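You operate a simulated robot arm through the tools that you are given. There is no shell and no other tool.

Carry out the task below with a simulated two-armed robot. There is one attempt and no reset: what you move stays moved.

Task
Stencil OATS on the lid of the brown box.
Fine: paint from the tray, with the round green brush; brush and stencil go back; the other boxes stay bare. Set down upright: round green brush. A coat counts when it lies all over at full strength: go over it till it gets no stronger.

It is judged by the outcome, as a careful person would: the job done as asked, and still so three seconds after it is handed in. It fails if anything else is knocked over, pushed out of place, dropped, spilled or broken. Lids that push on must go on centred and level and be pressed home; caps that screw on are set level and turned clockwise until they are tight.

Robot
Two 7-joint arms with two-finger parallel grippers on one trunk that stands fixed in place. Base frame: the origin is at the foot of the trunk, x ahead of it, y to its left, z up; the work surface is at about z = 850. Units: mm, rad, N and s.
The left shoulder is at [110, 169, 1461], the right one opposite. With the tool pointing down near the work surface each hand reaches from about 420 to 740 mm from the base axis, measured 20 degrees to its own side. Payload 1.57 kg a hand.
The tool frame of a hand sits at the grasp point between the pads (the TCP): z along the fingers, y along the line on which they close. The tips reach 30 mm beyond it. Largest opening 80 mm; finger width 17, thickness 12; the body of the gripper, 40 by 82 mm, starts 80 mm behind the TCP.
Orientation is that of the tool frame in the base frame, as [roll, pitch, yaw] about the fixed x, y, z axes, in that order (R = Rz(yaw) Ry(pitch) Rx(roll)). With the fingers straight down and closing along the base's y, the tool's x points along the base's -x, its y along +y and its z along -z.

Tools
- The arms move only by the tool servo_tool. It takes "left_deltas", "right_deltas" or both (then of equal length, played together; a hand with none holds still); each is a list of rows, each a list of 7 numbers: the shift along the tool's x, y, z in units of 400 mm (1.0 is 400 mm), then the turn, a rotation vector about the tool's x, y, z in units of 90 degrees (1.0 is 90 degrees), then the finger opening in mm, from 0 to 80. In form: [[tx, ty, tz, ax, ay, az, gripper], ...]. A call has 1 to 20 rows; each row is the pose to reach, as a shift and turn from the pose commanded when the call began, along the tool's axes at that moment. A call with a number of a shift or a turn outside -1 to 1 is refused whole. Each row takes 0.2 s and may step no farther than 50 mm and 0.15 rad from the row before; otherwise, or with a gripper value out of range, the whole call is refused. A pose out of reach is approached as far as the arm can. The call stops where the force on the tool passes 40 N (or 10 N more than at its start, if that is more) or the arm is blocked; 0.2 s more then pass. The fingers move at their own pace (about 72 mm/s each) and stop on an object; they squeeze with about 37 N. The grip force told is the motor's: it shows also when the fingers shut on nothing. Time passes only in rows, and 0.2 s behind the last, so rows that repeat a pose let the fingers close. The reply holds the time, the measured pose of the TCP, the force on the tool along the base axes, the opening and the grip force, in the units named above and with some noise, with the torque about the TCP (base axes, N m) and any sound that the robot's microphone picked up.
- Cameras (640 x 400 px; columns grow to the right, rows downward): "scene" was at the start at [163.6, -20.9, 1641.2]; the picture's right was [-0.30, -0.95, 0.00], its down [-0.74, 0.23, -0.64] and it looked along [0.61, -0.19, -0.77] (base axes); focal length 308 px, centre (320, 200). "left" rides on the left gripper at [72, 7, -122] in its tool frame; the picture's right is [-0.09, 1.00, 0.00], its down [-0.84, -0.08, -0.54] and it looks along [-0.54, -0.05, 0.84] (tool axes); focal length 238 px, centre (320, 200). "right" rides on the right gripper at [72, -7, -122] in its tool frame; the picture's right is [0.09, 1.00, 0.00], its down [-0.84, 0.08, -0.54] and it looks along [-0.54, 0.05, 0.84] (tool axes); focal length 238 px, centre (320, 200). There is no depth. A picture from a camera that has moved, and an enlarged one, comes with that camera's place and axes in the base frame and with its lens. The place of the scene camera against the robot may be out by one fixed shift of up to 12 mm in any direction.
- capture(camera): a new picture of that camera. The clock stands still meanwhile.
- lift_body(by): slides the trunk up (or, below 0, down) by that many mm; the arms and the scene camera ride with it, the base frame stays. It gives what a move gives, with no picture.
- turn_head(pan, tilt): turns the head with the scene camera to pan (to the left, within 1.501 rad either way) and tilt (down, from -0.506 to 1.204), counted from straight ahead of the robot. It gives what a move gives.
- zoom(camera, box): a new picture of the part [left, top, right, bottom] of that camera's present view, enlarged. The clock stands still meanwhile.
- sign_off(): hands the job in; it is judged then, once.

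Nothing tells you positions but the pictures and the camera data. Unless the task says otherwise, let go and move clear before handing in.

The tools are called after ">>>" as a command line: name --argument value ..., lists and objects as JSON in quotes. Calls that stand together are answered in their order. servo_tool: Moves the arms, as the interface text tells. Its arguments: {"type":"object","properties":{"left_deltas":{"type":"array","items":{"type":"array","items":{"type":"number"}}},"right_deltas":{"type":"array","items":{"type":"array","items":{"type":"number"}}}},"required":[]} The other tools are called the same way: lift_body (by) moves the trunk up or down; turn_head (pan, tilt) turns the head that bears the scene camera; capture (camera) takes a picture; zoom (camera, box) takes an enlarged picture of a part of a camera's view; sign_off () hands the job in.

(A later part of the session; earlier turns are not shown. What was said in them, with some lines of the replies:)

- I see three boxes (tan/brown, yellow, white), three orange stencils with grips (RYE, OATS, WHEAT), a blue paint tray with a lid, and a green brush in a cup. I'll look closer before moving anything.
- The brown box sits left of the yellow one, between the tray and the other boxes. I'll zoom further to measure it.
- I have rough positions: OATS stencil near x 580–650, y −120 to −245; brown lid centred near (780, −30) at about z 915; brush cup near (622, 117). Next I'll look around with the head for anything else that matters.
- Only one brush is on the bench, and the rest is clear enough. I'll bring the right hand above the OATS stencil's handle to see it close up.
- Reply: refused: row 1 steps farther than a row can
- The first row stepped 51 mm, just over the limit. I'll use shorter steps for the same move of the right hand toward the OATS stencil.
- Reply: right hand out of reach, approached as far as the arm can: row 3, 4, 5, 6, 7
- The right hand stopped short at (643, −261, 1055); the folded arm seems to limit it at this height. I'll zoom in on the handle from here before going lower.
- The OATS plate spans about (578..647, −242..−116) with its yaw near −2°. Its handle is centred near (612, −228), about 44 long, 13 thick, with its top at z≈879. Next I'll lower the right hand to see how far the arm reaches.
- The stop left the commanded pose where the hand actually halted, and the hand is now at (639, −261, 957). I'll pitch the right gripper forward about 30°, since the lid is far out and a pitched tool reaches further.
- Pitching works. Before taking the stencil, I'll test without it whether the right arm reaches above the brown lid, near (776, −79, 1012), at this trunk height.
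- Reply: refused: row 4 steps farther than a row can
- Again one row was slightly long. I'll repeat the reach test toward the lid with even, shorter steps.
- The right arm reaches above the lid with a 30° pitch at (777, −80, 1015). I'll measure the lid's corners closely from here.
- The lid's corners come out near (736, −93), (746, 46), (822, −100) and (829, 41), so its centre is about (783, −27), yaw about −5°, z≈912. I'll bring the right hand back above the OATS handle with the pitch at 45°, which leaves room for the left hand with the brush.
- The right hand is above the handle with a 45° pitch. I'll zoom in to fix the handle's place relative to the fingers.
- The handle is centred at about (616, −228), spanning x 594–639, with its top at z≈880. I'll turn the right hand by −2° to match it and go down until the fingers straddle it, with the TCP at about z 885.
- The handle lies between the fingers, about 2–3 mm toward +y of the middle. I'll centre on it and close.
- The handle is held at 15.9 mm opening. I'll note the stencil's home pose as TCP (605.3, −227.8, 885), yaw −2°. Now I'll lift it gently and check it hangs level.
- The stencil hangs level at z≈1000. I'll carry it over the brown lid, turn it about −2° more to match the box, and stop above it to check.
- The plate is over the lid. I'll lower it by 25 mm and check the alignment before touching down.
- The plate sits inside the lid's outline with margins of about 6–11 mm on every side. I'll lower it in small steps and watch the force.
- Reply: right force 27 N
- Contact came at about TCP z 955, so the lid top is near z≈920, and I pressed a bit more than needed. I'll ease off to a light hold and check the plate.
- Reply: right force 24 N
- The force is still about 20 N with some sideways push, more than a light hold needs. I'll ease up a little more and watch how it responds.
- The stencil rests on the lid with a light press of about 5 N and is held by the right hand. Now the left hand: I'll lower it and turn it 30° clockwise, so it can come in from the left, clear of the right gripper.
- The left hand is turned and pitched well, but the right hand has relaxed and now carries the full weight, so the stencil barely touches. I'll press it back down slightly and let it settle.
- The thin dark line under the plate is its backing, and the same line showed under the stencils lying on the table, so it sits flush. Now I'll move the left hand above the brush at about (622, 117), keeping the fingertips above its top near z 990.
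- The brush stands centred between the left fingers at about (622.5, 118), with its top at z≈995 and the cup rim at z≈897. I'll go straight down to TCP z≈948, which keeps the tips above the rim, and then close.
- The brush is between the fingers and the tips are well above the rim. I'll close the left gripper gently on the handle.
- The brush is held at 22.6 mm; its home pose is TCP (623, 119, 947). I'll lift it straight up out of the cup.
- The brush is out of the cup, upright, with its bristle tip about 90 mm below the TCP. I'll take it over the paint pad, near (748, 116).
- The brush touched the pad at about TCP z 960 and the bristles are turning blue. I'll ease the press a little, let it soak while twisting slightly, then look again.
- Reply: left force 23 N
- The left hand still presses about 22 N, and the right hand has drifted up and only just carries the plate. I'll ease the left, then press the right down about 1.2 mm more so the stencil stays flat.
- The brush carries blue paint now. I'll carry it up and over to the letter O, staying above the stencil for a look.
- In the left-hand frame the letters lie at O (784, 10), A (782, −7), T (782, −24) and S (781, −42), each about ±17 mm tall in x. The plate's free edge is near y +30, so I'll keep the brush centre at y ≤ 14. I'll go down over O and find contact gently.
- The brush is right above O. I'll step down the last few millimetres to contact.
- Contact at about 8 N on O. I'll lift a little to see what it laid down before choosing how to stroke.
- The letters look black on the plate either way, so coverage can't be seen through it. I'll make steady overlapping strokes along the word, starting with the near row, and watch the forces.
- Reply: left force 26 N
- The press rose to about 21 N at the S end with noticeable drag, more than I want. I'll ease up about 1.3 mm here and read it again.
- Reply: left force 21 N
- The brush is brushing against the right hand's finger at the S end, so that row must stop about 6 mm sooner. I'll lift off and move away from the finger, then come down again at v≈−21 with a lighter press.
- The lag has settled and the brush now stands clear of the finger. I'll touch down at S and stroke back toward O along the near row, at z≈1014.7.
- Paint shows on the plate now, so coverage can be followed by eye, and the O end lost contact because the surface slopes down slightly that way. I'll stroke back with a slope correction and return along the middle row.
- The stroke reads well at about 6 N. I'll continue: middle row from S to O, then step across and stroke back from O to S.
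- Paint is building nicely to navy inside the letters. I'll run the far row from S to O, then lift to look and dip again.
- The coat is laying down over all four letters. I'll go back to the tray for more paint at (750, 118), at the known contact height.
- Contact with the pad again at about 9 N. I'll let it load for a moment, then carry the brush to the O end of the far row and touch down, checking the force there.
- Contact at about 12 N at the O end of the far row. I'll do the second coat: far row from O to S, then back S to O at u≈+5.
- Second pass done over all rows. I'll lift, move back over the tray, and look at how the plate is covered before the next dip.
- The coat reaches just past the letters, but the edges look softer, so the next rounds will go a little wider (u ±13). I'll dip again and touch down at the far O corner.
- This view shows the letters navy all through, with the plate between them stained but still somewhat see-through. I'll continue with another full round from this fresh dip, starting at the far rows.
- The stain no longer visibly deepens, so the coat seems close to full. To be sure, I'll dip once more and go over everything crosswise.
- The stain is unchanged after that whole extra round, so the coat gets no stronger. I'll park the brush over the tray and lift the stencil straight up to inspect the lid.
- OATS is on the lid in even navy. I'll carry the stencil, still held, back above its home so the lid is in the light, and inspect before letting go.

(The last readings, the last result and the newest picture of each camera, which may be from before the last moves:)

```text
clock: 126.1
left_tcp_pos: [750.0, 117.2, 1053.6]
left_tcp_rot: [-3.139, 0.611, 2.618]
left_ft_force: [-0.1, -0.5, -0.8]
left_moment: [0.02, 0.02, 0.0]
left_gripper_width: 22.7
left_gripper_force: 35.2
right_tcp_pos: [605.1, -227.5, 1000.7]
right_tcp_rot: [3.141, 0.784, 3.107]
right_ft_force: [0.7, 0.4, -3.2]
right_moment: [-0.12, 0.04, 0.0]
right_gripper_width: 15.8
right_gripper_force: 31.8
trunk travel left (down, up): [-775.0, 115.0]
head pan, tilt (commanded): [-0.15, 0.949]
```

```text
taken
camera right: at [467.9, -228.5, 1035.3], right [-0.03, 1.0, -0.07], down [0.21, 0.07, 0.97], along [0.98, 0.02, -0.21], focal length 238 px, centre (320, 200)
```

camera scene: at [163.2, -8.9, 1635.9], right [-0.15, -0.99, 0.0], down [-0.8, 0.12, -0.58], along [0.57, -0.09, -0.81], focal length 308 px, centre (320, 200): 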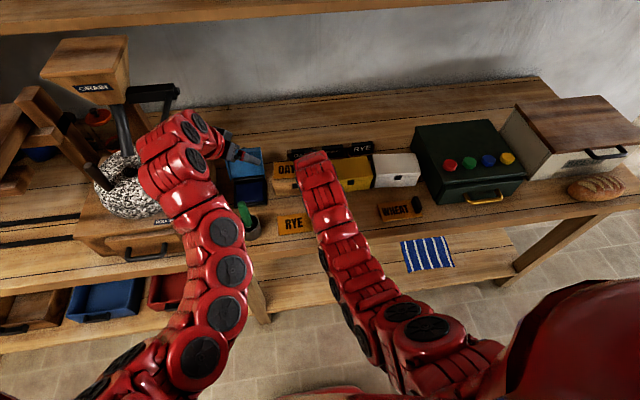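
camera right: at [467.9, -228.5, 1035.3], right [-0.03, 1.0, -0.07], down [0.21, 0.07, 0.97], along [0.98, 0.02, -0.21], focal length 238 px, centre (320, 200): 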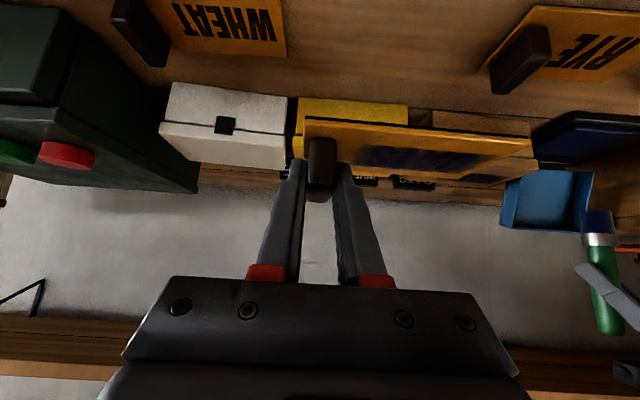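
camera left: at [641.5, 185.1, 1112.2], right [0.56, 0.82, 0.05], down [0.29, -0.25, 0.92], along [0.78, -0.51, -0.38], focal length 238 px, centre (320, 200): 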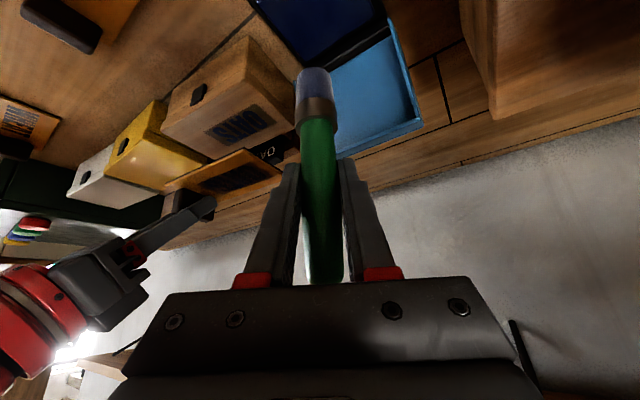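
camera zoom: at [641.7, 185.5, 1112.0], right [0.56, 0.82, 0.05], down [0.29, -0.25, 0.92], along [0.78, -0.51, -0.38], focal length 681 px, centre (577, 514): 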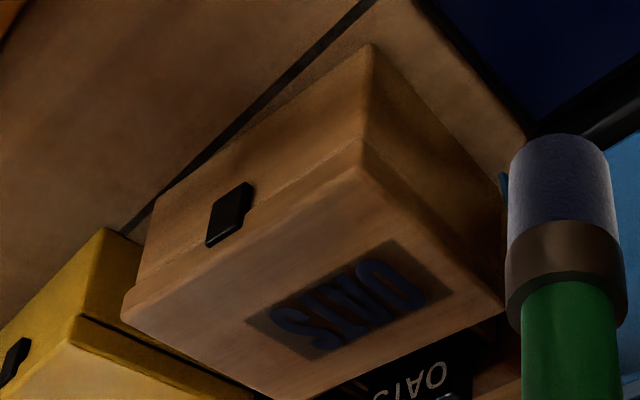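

>>> zoom --camera "scene" --box '[274, 160, 310, 182]'

>>> zoom --camera "left" --box '[205, 95, 275, 145]'

```text
16.00 times, centred on (292, 171) of scene
camera zoom: at [163.5, -8.6, 1635.9], right [-0.15, -0.99, 0.0], down [-0.8, 0.12, -0.58], along [0.57, -0.09, -0.81], focal length 4935 px, centre (768, 664)
```

zoom: 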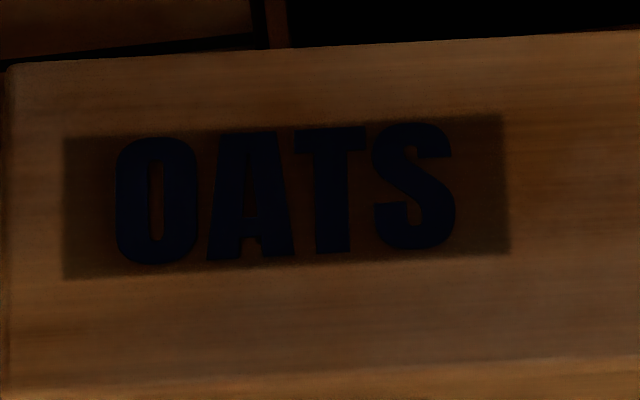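

```text
8.00 times, centred on (240, 120) of left
camera zoom: at [641.7, 185.5, 1112.0], right [0.56, 0.82, 0.05], down [0.29, -0.25, 0.92], along [0.78, -0.51, -0.38], focal length 1907 px, centre (960, 840)
```

zoom: 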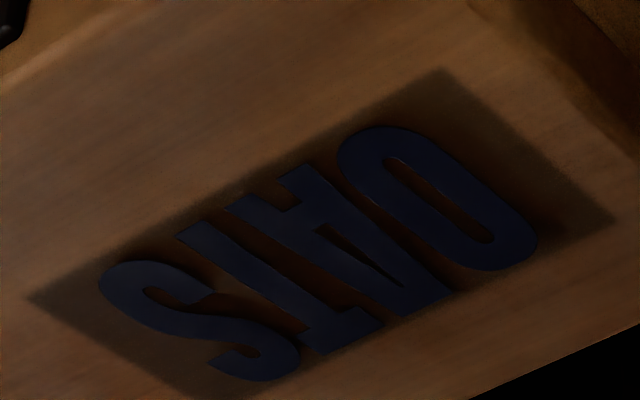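

The letters are crisp, uniform navy with no thin spots, so the coat is complete. Now I'll lower the stencil back to its place.

>>> servo_tool --right_deltas '[[0.05, 0, 0.05, 0, 0, 0, 0], [0.1, 0, 0.1, 0, 0, 0, 0], [0.15, 0, 0.15, 0, 0, 0, 0], [0.18, 0, 0.18, 0, 0, 0, 0], [0.1909, 0, 0.1909, 0, 0, 0, 0], [0.1909, 0, 0.1909, 0, 0, 0, 0]]'

>>> zoom --camera "right" --box '[240, 60, 560, 220]'

>>> zoom --camera "scene" --box '[270, 180, 430, 260]'

```text
clock: 127.5
left_tcp_pos: [750.6, 118.0, 1052.8]
left_tcp_rot: [-3.138, 0.613, 2.619]
left_ft_force: [0.2, 0.2, 0.6]
left_moment: [0.0, 0.03, 0.0]
left_gripper_width: 22.6
left_gripper_force: 35.5
right_tcp_pos: [604.7, -226.0, 891.9]
right_tcp_rot: [-3.14, 0.785, 3.106]
right_ft_force: [1.4, -1.0, -3.4]
right_moment: [-0.13, 0.02, 0.05]
right_gripper_width: 15.8
right_gripper_force: 31.0
trunk travel left (down, up): [-775.0, 115.0]
head pan, tilt (commanded): [-0.15, 0.949]
```

```text
2.00 times, centred on (400, 140) of right
camera zoom: at [467.1, -226.8, 927.5], right [-0.03, 1.0, -0.07], down [0.21, 0.07, 0.97], along [0.98, 0.01, -0.21], focal length 477 px, centre (160, 320)
```

zoom: 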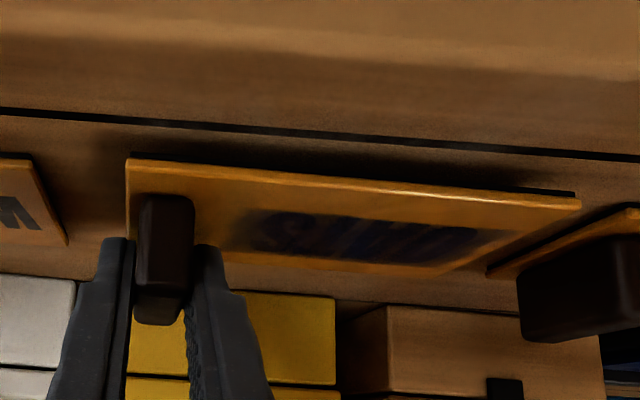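

```text
4.00 times, centred on (350, 220) of scene
camera zoom: at [162.7, -9.2, 1636.0], right [-0.15, -0.99, 0.0], down [-0.8, 0.12, -0.58], along [0.58, -0.09, -0.81], focal length 1234 px, centre (200, 120)
```

zoom: 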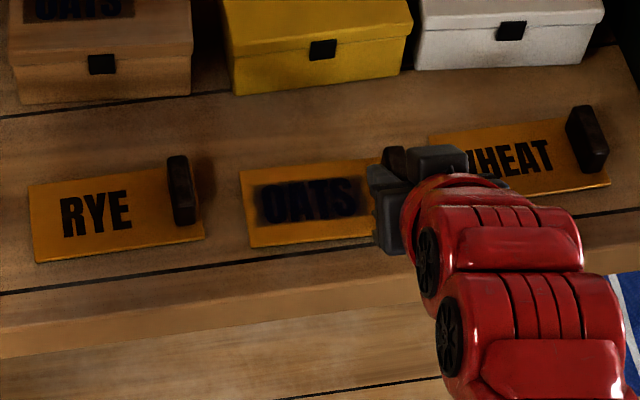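

>>> servo_tool --right_deltas '[[0.0044, 0, 0.0044, 0, 0, 0, 0], [0.0088, 0, 0.0088, 0, 0, 0, 0], [0.0088, 0, 0.0088, 0, 0, 0, 0], [0.0088, 0, 0.0088, 0, 0, 0, 0]]'

```text
clock: 128.5
left_tcp_pos: [750.6, 117.0, 1054.6]
left_tcp_rot: [-3.139, 0.61, 2.618]
left_ft_force: [-0.2, 0.5, -0.2]
left_moment: [0.01, 0.0, 0.01]
left_gripper_width: 22.6
left_gripper_force: 35.0
right_tcp_pos: [605.0, -227.6, 886.8]
right_tcp_rot: [3.141, 0.784, 3.105]
right_ft_force: [0.2, 0.0, -4.1]
right_moment: [-0.13, 0.0, 0.01]
right_gripper_width: 15.7
right_gripper_force: 31.2
trunk travel left (down, up): [-775.0, 115.0]
head pan, tilt (commanded): [-0.15, 0.949]
```

>>> servo_tool --right_deltas '[[0.0018, 0, 0.0018, 0, 0, 0, 0], [0.0027, 0, 0.0027, 0, 0, 0, 0], [0.0027, 0, 0.0027, 0, 0, 0, 0], [0.0027, 0, 0.0027, 0, 0, 0, 0]]'

```text
clock: 129.5
left_tcp_pos: [749.6, 116.2, 1052.4]
left_tcp_rot: [-3.14, 0.612, 2.618]
left_ft_force: [-1.0, 0.1, -0.4]
left_moment: [-0.01, 0.01, -0.02]
left_gripper_width: 22.9
left_gripper_force: 35.8
right_tcp_pos: [604.4, -225.9, 887.8]
right_tcp_rot: [-3.141, 0.784, 3.105]
right_ft_force: [0.0, 0.1, -3.6]
right_moment: [-0.15, 0.02, -0.02]
right_gripper_width: 16.2
right_gripper_force: 31.3
trunk travel left (down, up): [-775.0, 115.0]
head pan, tilt (commanded): [-0.15, 0.949]
```

>>> servo_tool --right_deltas '[[0.0013, 0, 0.0013, 0, 0, 0, 0], [0.0022, 0, 0.0022, 0, 0, 0, 0], [0.0022, 0, 0.0022, 0, 0, 0, 0], [0.0022, 0, 0.0022, 0, 0, 0, 0]]'

```text
clock: 130.5
left_tcp_pos: [749.1, 116.7, 1052.7]
left_tcp_rot: [-3.141, 0.611, 2.618]
left_ft_force: [0.6, 0.0, -0.4]
left_moment: [-0.02, -0.02, 0.01]
left_gripper_width: 22.7
left_gripper_force: 35.1
right_tcp_pos: [604.1, -226.3, 884.8]
right_tcp_rot: [3.14, 0.786, 3.104]
right_ft_force: [1.0, 0.6, -3.5]
right_moment: [-0.08, -0.01, 0.02]
right_gripper_width: 15.7
right_gripper_force: 31.6
trunk travel left (down, up): [-775.0, 115.0]
head pan, tilt (commanded): [-0.15, 0.949]
```

>>> servo_tool --right_deltas '[[0.0013, 0, 0.0013, 0, 0, 0, 0], [0.0022, 0, 0.0022, 0, 0, 0, 0], [0.0022, 0, 0.0022, 0, 0, 0, 0], [0.0022, 0, 0.0022, 0, 0, 0, 0]]'

>>> zoom --camera "right" --box '[240, 60, 560, 220]'

```text
clock: 131.5
left_tcp_pos: [750.5, 116.4, 1052.7]
left_tcp_rot: [-3.141, 0.612, 2.617]
left_ft_force: [-0.4, -0.3, 0.8]
left_moment: [0.04, -0.01, 0.02]
left_gripper_width: 22.8
left_gripper_force: 35.5
right_tcp_pos: [603.5, -226.9, 884.8]
right_tcp_rot: [-3.14, 0.784, 3.105]
right_ft_force: [-0.8, 0.1, -1.0]
right_moment: [0.18, -0.06, 0.11]
right_gripper_width: 15.8
right_gripper_force: 31.6
trunk travel left (down, up): [-775.0, 115.0]
head pan, tilt (commanded): [-0.15, 0.949]
```

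```text
2.00 times, centred on (400, 140) of right
camera zoom: at [466.7, -227.5, 919.6], right [-0.03, 1.0, -0.07], down [0.21, 0.07, 0.97], along [0.98, 0.01, -0.21], focal length 477 px, centre (160, 320)
```

zoom: 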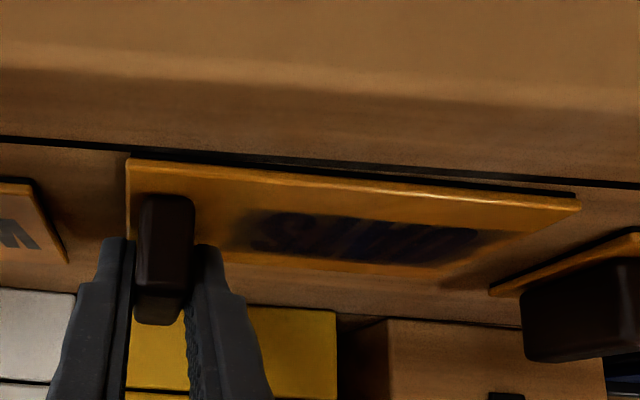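

>>> servo_tool --right_deltas '[[0.0013, 0, 0.0013, 0, 0, 0, 0], [0.0013, 0, 0.0013, 0, 0, 0, 0], [0.0013, 0, 0.0013, 0, 0, 0, 0]]'

```text
clock: 132.3
left_tcp_pos: [750.4, 117.4, 1052.9]
left_tcp_rot: [3.141, 0.612, 2.617]
left_ft_force: [0.5, 0.0, -0.5]
left_moment: [0.02, -0.03, -0.01]
left_gripper_width: 22.7
left_gripper_force: 35.1
right_tcp_pos: [604.7, -226.4, 883.5]
right_tcp_rot: [3.14, 0.787, 3.105]
right_ft_force: [-1.2, -1.9, 5.3]
right_moment: [0.1, 0.09, 0.14]
right_gripper_width: 15.8
right_gripper_force: 31.4
trunk travel left (down, up): [-775.0, 115.0]
head pan, tilt (commanded): [-0.15, 0.949]
```

The stencil is down on the table at its old spot. I'll open the right hand to 40 mm and check before lifting away.

>>> servo_tool --right_deltas '[[0, 0, 0, 0, 0, 0, 22], [0, 0, 0, 0, 0, 0, 32], [0, 0, 0, 0, 0, 0, 40], [0, 0, 0, 0, 0, 0, 40]]'

>>> zoom --camera "right" --box '[240, 60, 560, 220]'

```text
clock: 133.3
left_tcp_pos: [749.3, 117.0, 1053.1]
left_tcp_rot: [-3.139, 0.61, 2.618]
left_ft_force: [-0.7, -0.4, 0.2]
left_moment: [-0.01, 0.0, -0.01]
left_gripper_width: 22.4
left_gripper_force: 35.0
right_tcp_pos: [604.9, -227.1, 884.9]
right_tcp_rot: [-3.14, 0.785, 3.105]
right_ft_force: [-0.6, 0.4, 0.1]
right_moment: [-0.01, 0.01, -0.01]
right_gripper_width: 39.9
right_gripper_force: 0.0
trunk travel left (down, up): [-775.0, 115.0]
head pan, tilt (commanded): [-0.15, 0.949]
```

```text
2.00 times, centred on (400, 140) of right
camera zoom: at [467.0, -227.2, 918.5], right [-0.03, 1.0, -0.07], down [0.21, 0.07, 0.97], along [0.98, 0.01, -0.21], focal length 477 px, centre (160, 320)
```

zoom: 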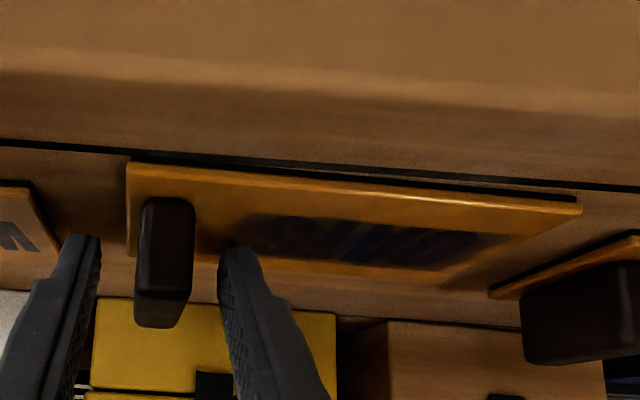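

The stencil lies free on the table. I'll lift the right hand straight up clear of the handle.

>>> servo_tool --right_deltas '[[-0.03, 0, -0.03, 0, 0, 0, 40], [-0.08, 0, -0.08, 0, 0, 0, 40], [-0.13, 0, -0.13, 0, 0, 0, 40], [-0.1768, 0, -0.1768, 0, 0, 0, 40], [-0.1768, 0, -0.1768, 0, 0, 0, 40]]'

>>> capture --camera "right"

>>> zoom --camera "scene" --box '[230, 140, 430, 265]'

```text
clock: 134.5
left_tcp_pos: [750.4, 116.8, 1054.0]
left_tcp_rot: [-3.14, 0.611, 2.617]
left_ft_force: [-0.4, 0.1, -1.2]
left_moment: [-0.01, 0.0, 0.0]
left_gripper_width: 22.6
left_gripper_force: 35.3
right_tcp_pos: [603.8, -226.1, 982.9]
right_tcp_rot: [-3.141, 0.785, 3.105]
right_ft_force: [0.6, 0.2, -0.9]
right_moment: [0.0, 0.01, -0.04]
right_gripper_width: 40.0
right_gripper_force: 0.0
trunk travel left (down, up): [-775.0, 115.0]
head pan, tilt (commanded): [-0.15, 0.949]
```

```text
taken
camera right: at [466.6, -226.7, 1017.6], right [-0.03, 1.0, -0.07], down [0.21, 0.07, 0.97], along [0.98, 0.01, -0.21], focal length 238 px, centre (320, 200)
```

right: 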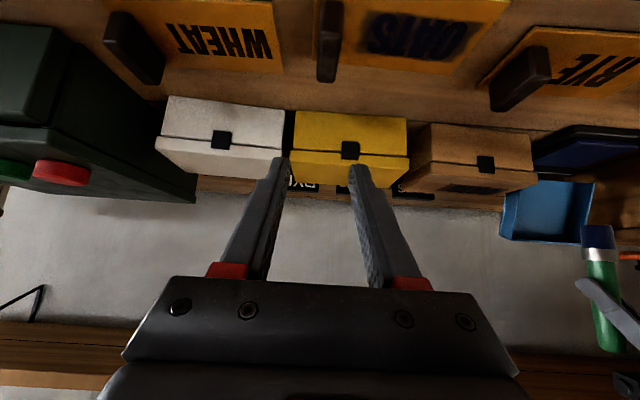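

```text
3.20 times, centred on (330, 202) of scene
camera zoom: at [162.4, -9.1, 1636.0], right [-0.15, -0.99, 0.0], down [-0.8, 0.12, -0.58], along [0.58, -0.09, -0.81], focal length 987 px, centre (288, 192)
```

zoom: 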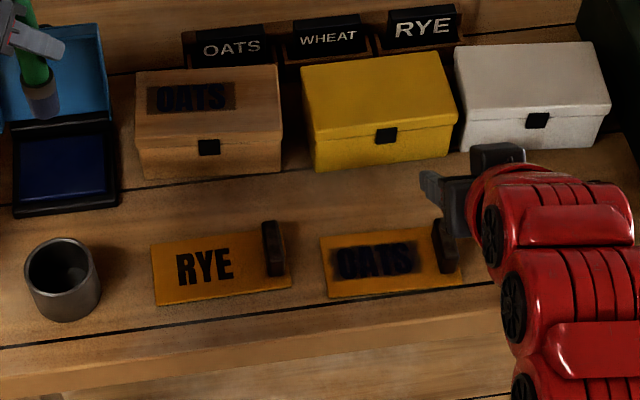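

The OATS stencil is back in its row and the lid reads OATS. Next I'll carry the brush back above its cup.

>>> servo_tool --left_deltas '[[0.0566, -0.0385, -0.0397, 0, 0, 0, 10], [0.1133, -0.077, -0.0794, 0, 0, 0, 10], [0.1699, -0.1155, -0.119, 0, 0, 0, 10], [0.2265, -0.154, -0.1587, 0, 0, 0, 10], [0.2265, -0.154, -0.1587, 0, 0, 0, 10], [0.2265, -0.154, -0.1587, 0, 0, 0, 10]]'

>>> capture --camera "left"

>>> zoom --camera "scene" --box '[180, 130, 340, 250]'

```text
clock: 135.9
left_tcp_pos: [624.0, 117.8, 1053.8]
left_tcp_rot: [-3.139, 0.612, 2.617]
left_ft_force: [-1.2, 0.7, -1.2]
left_moment: [-0.01, 0.0, 0.01]
left_gripper_width: 22.7
left_gripper_force: 35.0
right_tcp_pos: [603.3, -226.2, 981.6]
right_tcp_rot: [-3.141, 0.785, 3.104]
right_ft_force: [-0.7, -0.7, 0.8]
right_moment: [0.02, -0.06, -0.03]
right_gripper_width: 39.9
right_gripper_force: 0.1
trunk travel left (down, up): [-775.0, 115.0]
head pan, tilt (commanded): [-0.15, 0.949]
```

```text
taken
camera left: at [515.4, 185.9, 1113.3], right [0.56, 0.82, 0.05], down [0.29, -0.25, 0.92], along [0.78, -0.51, -0.38], focal length 238 px, centre (320, 200)
```

left: 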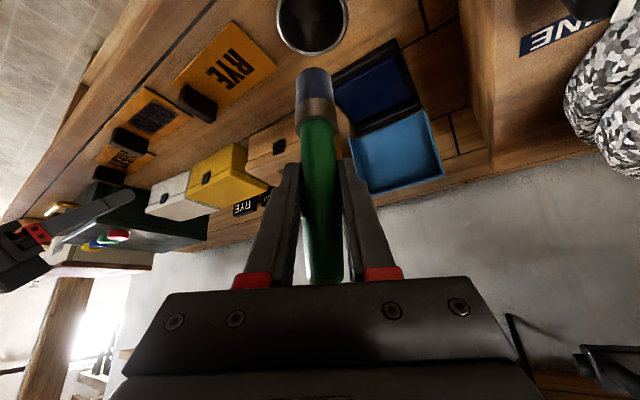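

```text
3.33 times, centred on (260, 190) of scene
camera zoom: at [162.1, -8.7, 1636.0], right [-0.15, -0.99, 0.0], down [-0.8, 0.12, -0.58], along [0.58, -0.09, -0.81], focal length 1028 px, centre (520, 233)
```

zoom: 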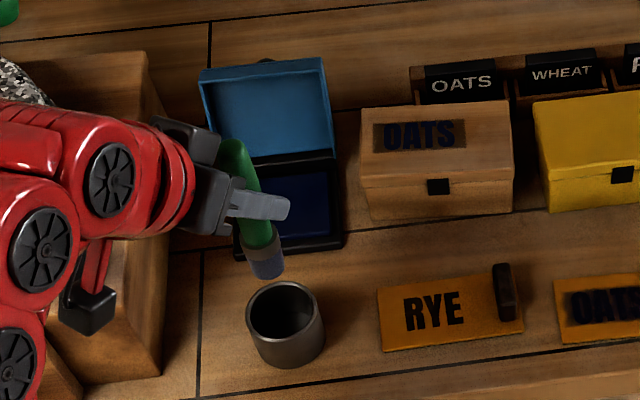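

The brush hangs right above the cup. I'll lower it in two stages and check that it enters the cup cleanly.

>>> servo_tool --left_deltas '[[0.0306, 0.0005, 0.0417, 0, 0, 0, 10], [0.0612, 0.001, 0.0833, 0, 0, 0, 10], [0.0918, 0.001, 0.125, 0, 0, 0, 10], [0.0918, 0.001, 0.125, 0, 0, 0, 10], [0.0918, 0.001, 0.125, 0, 0, 0, 10]]'

>>> zoom --camera "left" --box '[220, 0, 420, 125]'

>>> zoom --camera "scene" --box '[220, 170, 290, 225]'

```text
clock: 137.1
left_tcp_pos: [624.7, 121.1, 991.9]
left_tcp_rot: [3.141, 0.614, 2.618]
left_ft_force: [-0.5, -0.3, -1.1]
left_moment: [-0.02, -0.03, -0.01]
left_gripper_width: 22.3
left_gripper_force: 35.3
right_tcp_pos: [604.3, -226.5, 981.3]
right_tcp_rot: [-3.141, 0.786, 3.106]
right_ft_force: [-0.8, -1.4, 0.6]
right_moment: [-0.01, -0.01, 0.03]
right_gripper_width: 40.0
right_gripper_force: 0.0
trunk travel left (down, up): [-775.0, 115.0]
head pan, tilt (commanded): [-0.15, 0.949]
```

```text
3.20 times, centred on (320, 62) of left
camera zoom: at [515.6, 189.3, 1051.3], right [0.56, 0.82, 0.05], down [0.28, -0.25, 0.92], along [0.78, -0.51, -0.38], focal length 763 px, centre (320, 640)
```

zoom: 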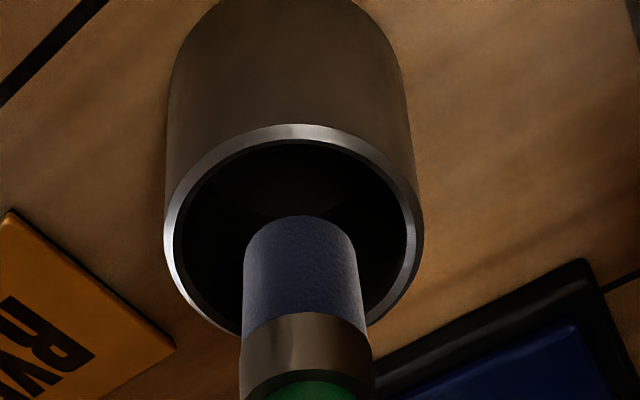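

```text
7.27 times, centred on (255, 198) of scene
camera zoom: at [162.3, -9.0, 1636.0], right [-0.15, -0.99, 0.0], down [-0.8, 0.12, -0.58], along [0.58, -0.09, -0.81], focal length 2243 px, centre (793, 218)
```

zoom: 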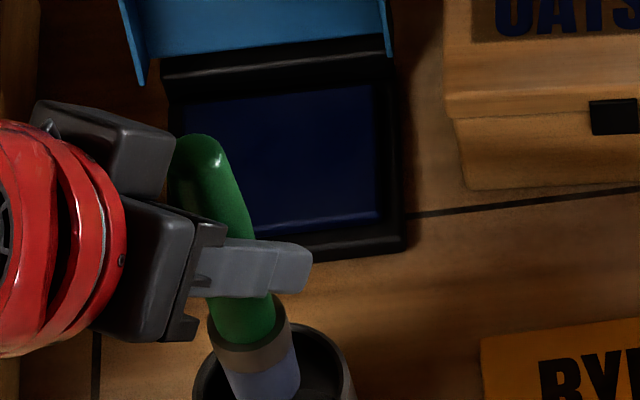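

The brush is about 2 mm off the cup's centre. I'll correct that and lower on.

>>> servo_tool --left_deltas '[[0.0, -0.0057, 0.0, 0, 0, 0, 10], [0.0178, -0.0057, 0.0252, 0, 0, 0, 10], [0.0357, -0.0057, 0.0503, 0, 0, 0, 10], [0.0535, -0.0057, 0.0755, 0, 0, 0, 10], [0.0535, -0.0057, 0.0755, 0, 0, 0, 10], [0.0535, -0.0057, 0.0755, 0, 0, 0, 10]]'

>>> capture --camera "left"

```text
clock: 138.5
left_tcp_pos: [623.0, 119.1, 955.4]
left_tcp_rot: [-3.14, 0.612, 2.618]
left_ft_force: [0.0, 0.7, -0.8]
left_moment: [0.03, 0.03, 0.0]
left_gripper_width: 23.0
left_gripper_force: 35.4
right_tcp_pos: [604.7, -226.4, 981.3]
right_tcp_rot: [3.14, 0.785, 3.105]
right_ft_force: [0.2, -0.3, 0.0]
right_moment: [0.02, 0.0, 0.01]
right_gripper_width: 39.8
right_gripper_force: 0.0
trunk travel left (down, up): [-775.0, 115.0]
head pan, tilt (commanded): [-0.15, 0.949]
```

```text
taken
camera left: at [514.3, 186.5, 1013.9], right [0.56, 0.82, 0.05], down [0.29, -0.25, 0.92], along [0.78, -0.51, -0.38], focal length 238 px, centre (320, 200)
```

left: 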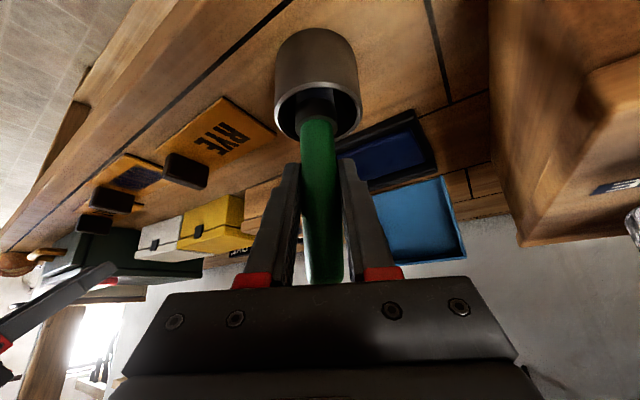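

>>> servo_tool --left_deltas '[[0.0054, 0, 0.0077, 0, 0, 0, 10], [0.0108, 0, 0.0154, 0, 0, 0, 10], [0.0108, 0, 0.0154, 0, 0, 0, 10], [0.0108, 0, 0.0154, 0, 0, 0, 10]]'

```text
clock: 139.5
left_tcp_pos: [622.3, 118.7, 947.7]
left_tcp_rot: [-3.139, 0.613, 2.618]
left_ft_force: [-0.1, -0.1, -1.3]
left_moment: [0.02, 0.01, -0.05]
left_gripper_width: 22.5
left_gripper_force: 35.3
right_tcp_pos: [604.3, -226.3, 982.0]
right_tcp_rot: [-3.139, 0.785, 3.104]
right_ft_force: [0.5, -0.1, -1.4]
right_moment: [0.0, 0.03, 0.0]
right_gripper_width: 40.1
right_gripper_force: 0.0
trunk travel left (down, up): [-775.0, 115.0]
head pan, tilt (commanded): [-0.15, 0.949]
```

>>> servo_tool --left_deltas '[[0.0014, 0, 0.002, 0, 0, 0, 10], [0.0029, 0, 0.0041, 0, 0, 0, 10], [0.0029, 0, 0.0041, 0, 0, 0, 10], [0.0029, 0, 0.0041, 0, 0, 0, 10]]'

```text
clock: 140.5
left_tcp_pos: [621.9, 118.5, 945.4]
left_tcp_rot: [-3.14, 0.613, 2.618]
left_ft_force: [1.0, 0.1, -1.1]
left_moment: [0.01, -0.01, 0.0]
left_gripper_width: 22.8
left_gripper_force: 35.0
right_tcp_pos: [602.5, -226.4, 980.5]
right_tcp_rot: [3.14, 0.786, 3.103]
right_ft_force: [-1.0, 0.0, 0.7]
right_moment: [0.0, -0.03, 0.02]
right_gripper_width: 40.0
right_gripper_force: 0.1
trunk travel left (down, up): [-775.0, 115.0]
head pan, tilt (commanded): [-0.15, 0.949]
```

>>> servo_tool --left_deltas '[[0.0014, 0, 0.002, 0, 0, 0, 10], [0.0014, 0, 0.002, 0, 0, 0, 10], [0.0014, 0, 0.002, 0, 0, 0, 10], [0.0014, 0, 0.002, 0, 0, 0, 10]]'

```text
clock: 141.5
left_tcp_pos: [622.0, 119.6, 944.0]
left_tcp_rot: [-3.139, 0.613, 2.619]
left_ft_force: [-0.4, 0.5, -0.8]
left_moment: [-0.01, 0.01, 0.0]
left_gripper_width: 22.6
left_gripper_force: 35.2
right_tcp_pos: [604.4, -226.0, 982.3]
right_tcp_rot: [3.141, 0.787, 3.107]
right_ft_force: [-0.4, 0.1, 1.3]
right_moment: [0.01, 0.01, 0.01]
right_gripper_width: 40.0
right_gripper_force: 0.1
trunk travel left (down, up): [-775.0, 115.0]
head pan, tilt (commanded): [-0.15, 0.949]
```

>>> servo_tool --left_deltas '[[0.0014, 0, 0.002, 0, 0, 0, 10], [0.0014, 0, 0.002, 0, 0, 0, 10], [0.0014, 0, 0.002, 0, 0, 0, 10], [0.0014, 0, 0.002, 0, 0, 0, 10]]'

>>> capture --camera "left"

```text
clock: 142.5
left_tcp_pos: [622.3, 117.8, 944.5]
left_tcp_rot: [3.141, 0.613, 2.618]
left_ft_force: [1.5, -0.5, 5.9]
left_moment: [-0.06, -0.14, 0.04]
left_gripper_width: 22.5
left_gripper_force: 35.5
right_tcp_pos: [602.9, -226.7, 981.3]
right_tcp_rot: [3.141, 0.785, 3.106]
right_ft_force: [0.5, -0.5, 0.5]
right_moment: [0.0, 0.02, 0.03]
right_gripper_width: 39.9
right_gripper_force: 0.2
trunk travel left (down, up): [-775.0, 115.0]
head pan, tilt (commanded): [-0.15, 0.949]
```

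```text
taken
camera left: at [513.3, 186.3, 1003.6], right [0.56, 0.82, 0.05], down [0.28, -0.25, 0.92], along [0.78, -0.51, -0.38], focal length 238 px, centre (320, 200)
```

left: 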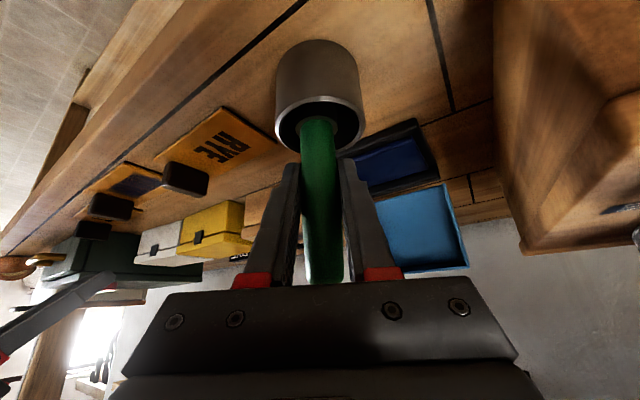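

The bristles rest on the cup floor at about 6 N and the brush stands vertical. I'll open the left hand slowly.

>>> servo_tool --left_deltas '[[-0.0007, 0, -0.001, 0, 0, 0, 20], [-0.0007, 0, -0.001, 0, 0, 0, 26], [-0.0007, 0, -0.001, 0, 0, 0, 32], [-0.0007, 0, -0.001, 0, 0, 0, 45], [-0.0007, 0, -0.001, 0, 0, 0, 60], [-0.0007, 0, -0.001, 0, 0, 0, 70], [-0.0007, 0, -0.001, 0, 0, 0, 70]]'

>>> capture --camera "left"

>>> zoom --camera "scene" --box '[220, 170, 290, 245]'

```text
clock: 144.1
left_tcp_pos: [623.5, 119.6, 943.5]
left_tcp_rot: [-3.14, 0.611, 2.616]
left_ft_force: [0.2, 0.5, 0.3]
left_moment: [0.02, 0.02, -0.03]
left_gripper_width: 70.0
left_gripper_force: 0.0
right_tcp_pos: [603.8, -227.2, 981.9]
right_tcp_rot: [-3.141, 0.785, 3.104]
right_ft_force: [0.7, -0.1, -1.1]
right_moment: [0.0, -0.04, 0.04]
right_gripper_width: 40.0
right_gripper_force: 0.0
trunk travel left (down, up): [-775.0, 115.0]
head pan, tilt (commanded): [-0.15, 0.949]
```

```text
taken
camera left: at [513.2, 186.7, 1003.4], right [0.56, 0.82, 0.05], down [0.29, -0.25, 0.92], along [0.78, -0.51, -0.38], focal length 238 px, centre (320, 200)
```

left: 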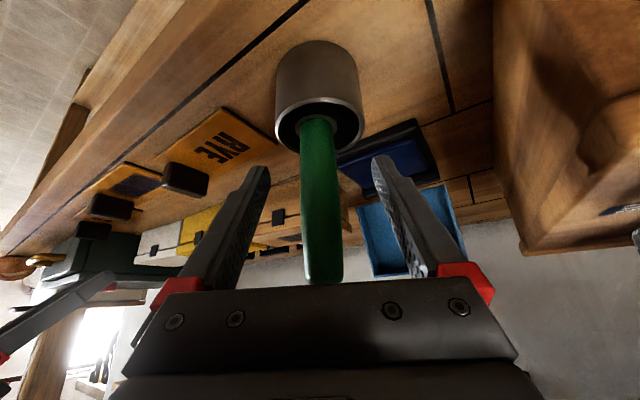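

```text
5.33 times, centred on (255, 208) of scene
camera zoom: at [162.2, -9.0, 1636.0], right [-0.15, -0.99, 0.0], down [-0.8, 0.12, -0.58], along [0.58, -0.09, -0.81], focal length 1645 px, centre (667, 160)
```

zoom: 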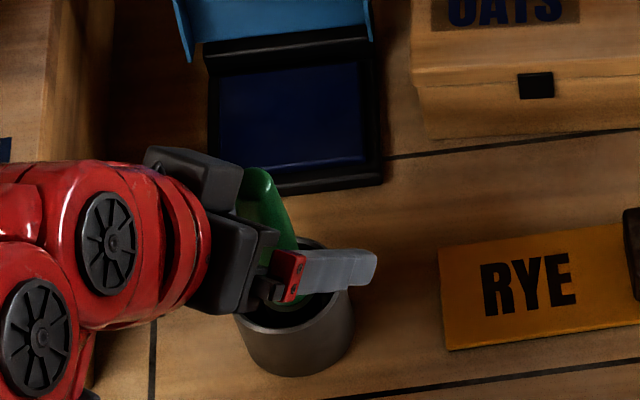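

The brush stands free and upright in its cup. I'll raise the left hand straight up the way it came.

>>> servo_tool --left_deltas '[[-0.02, 0, -0.0285, 0, 0, 0, 70], [-0.06, 0, -0.0856, 0, 0, 0, 70], [-0.11, 0, -0.1569, 0, 0, 0, 70], [-0.1579, 0, -0.2252, 0, 0, 0, 70], [-0.1579, 0, -0.2252, 0, 0, 0, 70]]'

>>> capture --camera "left"

>>> zoom --camera "scene" --box '[200, 140, 440, 270]'

```text
clock: 145.3
left_tcp_pos: [624.6, 120.3, 1056.2]
left_tcp_rot: [-3.138, 0.61, 2.619]
left_ft_force: [-0.6, 0.2, 0.3]
left_moment: [0.01, -0.02, 0.03]
left_gripper_width: 70.0
left_gripper_force: 0.1
right_tcp_pos: [604.0, -227.3, 982.9]
right_tcp_rot: [-3.14, 0.785, 3.105]
right_ft_force: [0.1, 0.3, 0.0]
right_moment: [-0.01, 0.03, 0.01]
right_gripper_width: 40.4
right_gripper_force: 0.2
trunk travel left (down, up): [-775.0, 115.0]
head pan, tilt (commanded): [-0.15, 0.949]
```

```text
taken
camera left: at [514.5, 188.4, 1115.8], right [0.56, 0.82, 0.05], down [0.29, -0.25, 0.92], along [0.78, -0.51, -0.38], focal length 238 px, centre (320, 200)
```

left: 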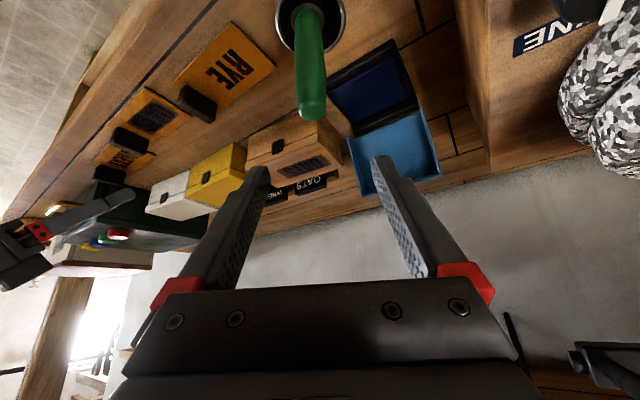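

```text
2.67 times, centred on (320, 205) of scene
camera zoom: at [162.3, -9.5, 1636.0], right [-0.15, -0.99, 0.0], down [-0.8, 0.12, -0.58], along [0.58, -0.09, -0.81], focal length 822 px, centre (320, 187)
```

zoom: 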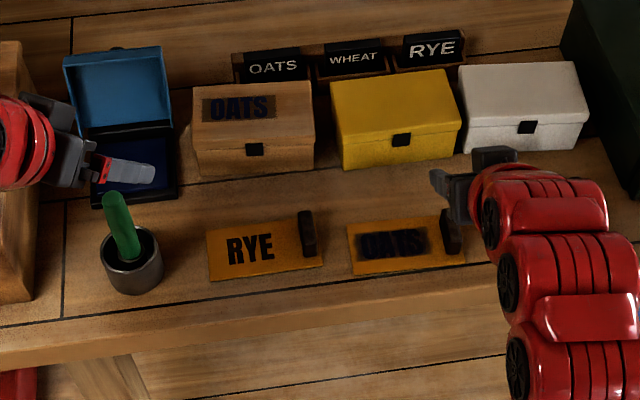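

Brush and stencil are both back. I'll move both hands well clear, then check everything once more.

>>> servo_tool --left_deltas '[[-0.0715, 0.0177, -0.0109, 0, 0, 0, 70], [-0.143, 0.0353, -0.0219, 0, 0, 0, 70], [-0.2145, 0.053, -0.0328, 0, 0, 0, 70], [-0.2145, 0.053, -0.0328, 0, 0, 0, 70]]' --right_deltas '[[-0.0493, -0.0827, -0.0213, 0, 0, 0, 40], [-0.0987, -0.1653, -0.0427, 0, 0, 0, 40], [-0.148, -0.248, -0.064, 0, 0, 0, 40], [-0.148, -0.248, -0.064, 0, 0, 0, 40]]'

>>> capture --camera "scene"

>>> zoom --camera "scene" --box '[320, 190, 400, 240]'

>>> zoom --camera "scene" --box '[210, 140, 350, 240]'

>>> capture --camera "right"

```text
clock: 146.3
left_tcp_pos: [687.7, 107.0, 1114.4]
left_tcp_rot: [-3.139, 0.612, 2.618]
left_ft_force: [0.0, -0.1, -0.1]
left_moment: [-0.02, 0.0, 0.01]
left_gripper_width: 70.2
left_gripper_force: 0.0
right_tcp_pos: [625.6, -324.8, 1042.7]
right_tcp_rot: [-3.141, 0.785, 3.106]
right_ft_force: [-0.4, 0.0, -0.3]
right_moment: [-0.02, -0.02, -0.03]
right_gripper_width: 39.9
right_gripper_force: 0.1
trunk travel left (down, up): [-775.0, 115.0]
head pan, tilt (commanded): [-0.15, 0.949]
```

```text
taken
camera scene: at [161.8, -8.3, 1636.0], right [-0.15, -0.99, 0.0], down [-0.8, 0.12, -0.58], along [0.58, -0.09, -0.81], focal length 308 px, centre (320, 200)
```

scene: 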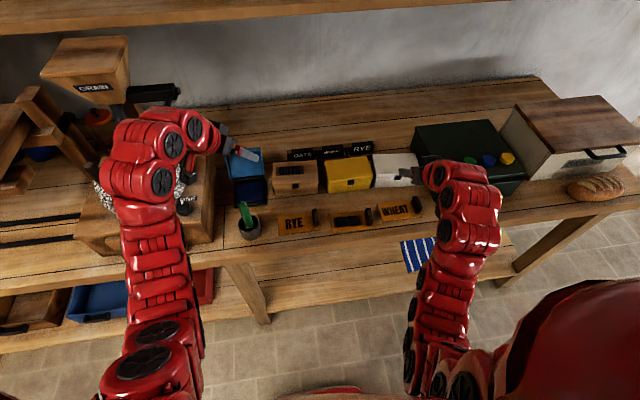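

```text
8.00 times, centred on (360, 215) of scene
camera zoom: at [161.8, -8.3, 1636.0], right [-0.15, -0.99, 0.0], down [-0.8, 0.12, -0.58], along [0.58, -0.09, -0.81], focal length 2468 px, centre (0, 80)
```

zoom: 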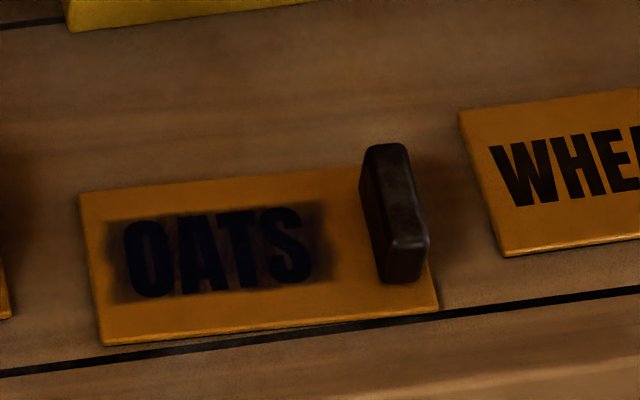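

```text
4.00 times, centred on (280, 190) of scene
camera zoom: at [161.8, -8.3, 1636.0], right [-0.15, -0.99, 0.0], down [-0.8, 0.12, -0.58], along [0.58, -0.09, -0.81], focal length 1234 px, centre (480, 240)
```

zoom: 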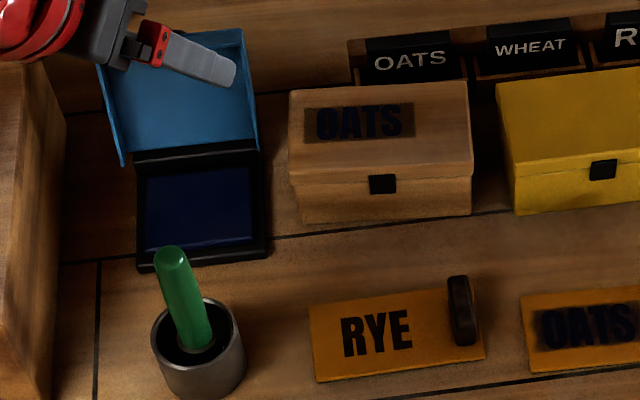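

```text
taken
camera right: at [487.9, -325.4, 1077.8], right [-0.03, 1.0, -0.07], down [0.21, 0.07, 0.97], along [0.98, 0.01, -0.21], focal length 238 px, centre (320, 200)
```

right: 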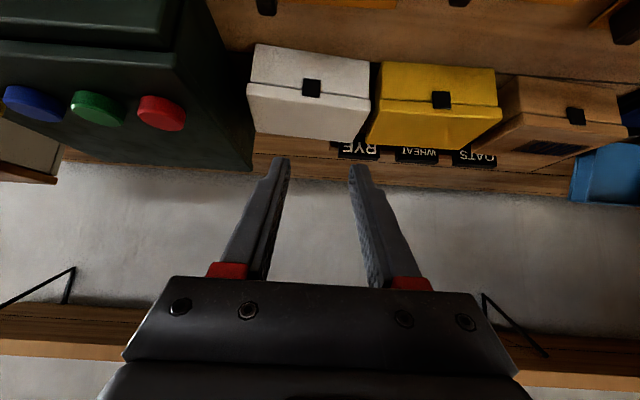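

>>> zoom --camera "scene" --box '[235, 190, 275, 245]'

>>> zoom --camera "scene" --box '[350, 140, 540, 250]'

>>> servo_tool --left_deltas '[[0, 0, 0, 0, 0, 0, 70], [0, 0, 0, 0, 0, 0, 70], [0, 0, 0, 0, 0, 0, 70], [0, 0, 0, 0, 0, 0, 70], [0, 0, 0, 0, 0, 0, 70]]'

>>> zoom --camera "scene" --box '[235, 190, 275, 245]'

```text
7.27 times, centred on (255, 218) of scene
camera zoom: at [161.8, -8.3, 1636.0], right [-0.15, -0.99, 0.0], down [-0.8, 0.12, -0.58], along [0.58, -0.09, -0.81], focal length 2243 px, centre (793, 73)
```

zoom: 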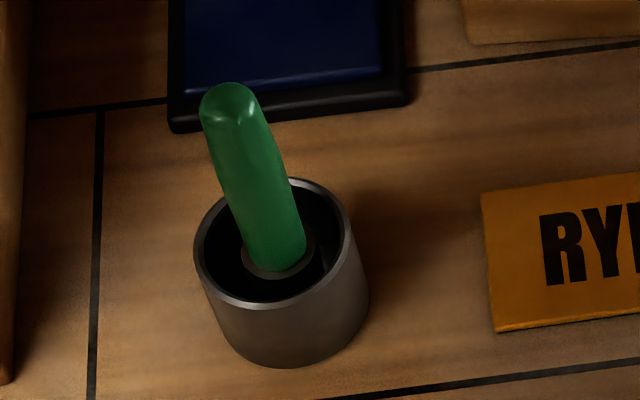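

```text
3.37 times, centred on (445, 195) of scene
camera zoom: at [161.8, -8.3, 1636.0], right [-0.15, -0.99, 0.0], down [-0.8, 0.12, -0.58], along [0.58, -0.09, -0.81], focal length 1039 px, centre (-101, 217)
```

zoom: 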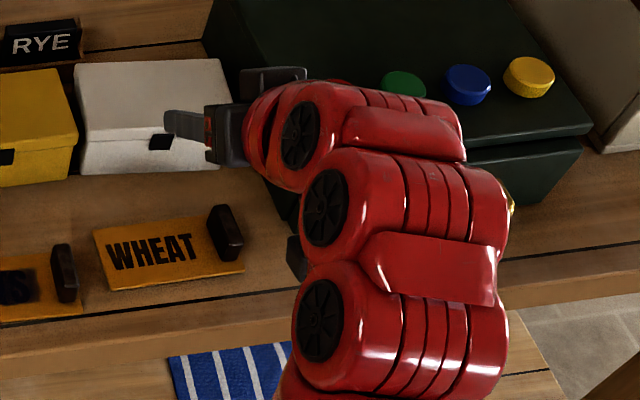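

```text
clock: 147.5
left_tcp_pos: [689.4, 107.5, 1115.4]
left_tcp_rot: [-3.137, 0.611, 2.619]
left_ft_force: [-0.2, 0.0, -0.4]
left_moment: [0.01, -0.03, -0.02]
left_gripper_width: 70.0
left_gripper_force: 0.0
right_tcp_pos: [625.5, -325.8, 1041.9]
right_tcp_rot: [-3.14, 0.785, 3.106]
right_ft_force: [-0.3, -0.6, 0.3]
right_moment: [-0.01, 0.0, 0.03]
right_gripper_width: 39.9
right_gripper_force: 0.1
trunk travel left (down, up): [-775.0, 115.0]
head pan, tilt (commanded): [-0.15, 0.949]
```

```text
7.27 times, centred on (255, 218) of scene
camera zoom: at [162.2, -9.1, 1636.0], right [-0.15, -0.99, 0.0], down [-0.8, 0.12, -0.58], along [0.58, -0.09, -0.81], focal length 2243 px, centre (793, 73)
```

zoom: 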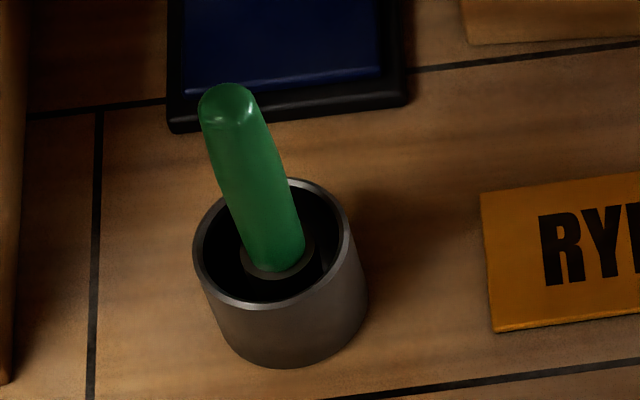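

Everything is in place: the brown lid carries a full, even OATS, and the other boxes are bare. The stencil is back in its row, the brush stands still and upright in its cup, and both hands are clear. I'm handing the job in.

>>> sign_off

```text
The job is handed in.
```

OATS is stencilled on the lid of the brown box in even navy, and I handed the job in. I gave it several coats from the tray with the round green brush, until a whole extra round made no visible difference.

- **Lid:** the letters look crisp and fully covered. A faint darker rectangle shows around them in the pictures. I took it for a rendering effect rather than paint, but couldn't confirm that.
- **Stencil:** it is back in its row, within about 3 mm of where it started, with blue paint around its letters.
- **Brush:** it stands upright in its cup and hadn't moved when I checked again about a second later.
- **Other things:** the yellow and white boxes are bare, nothing was knocked over, and both hands are clear.

While painting, the brush bumped the gripper holding the stencil once. I also pressed the stencil onto the lid harder than needed at first, about 25 N. Neither shifted the stencil or the box as far as I could see, though some paint may be on the right gripper's fingers.
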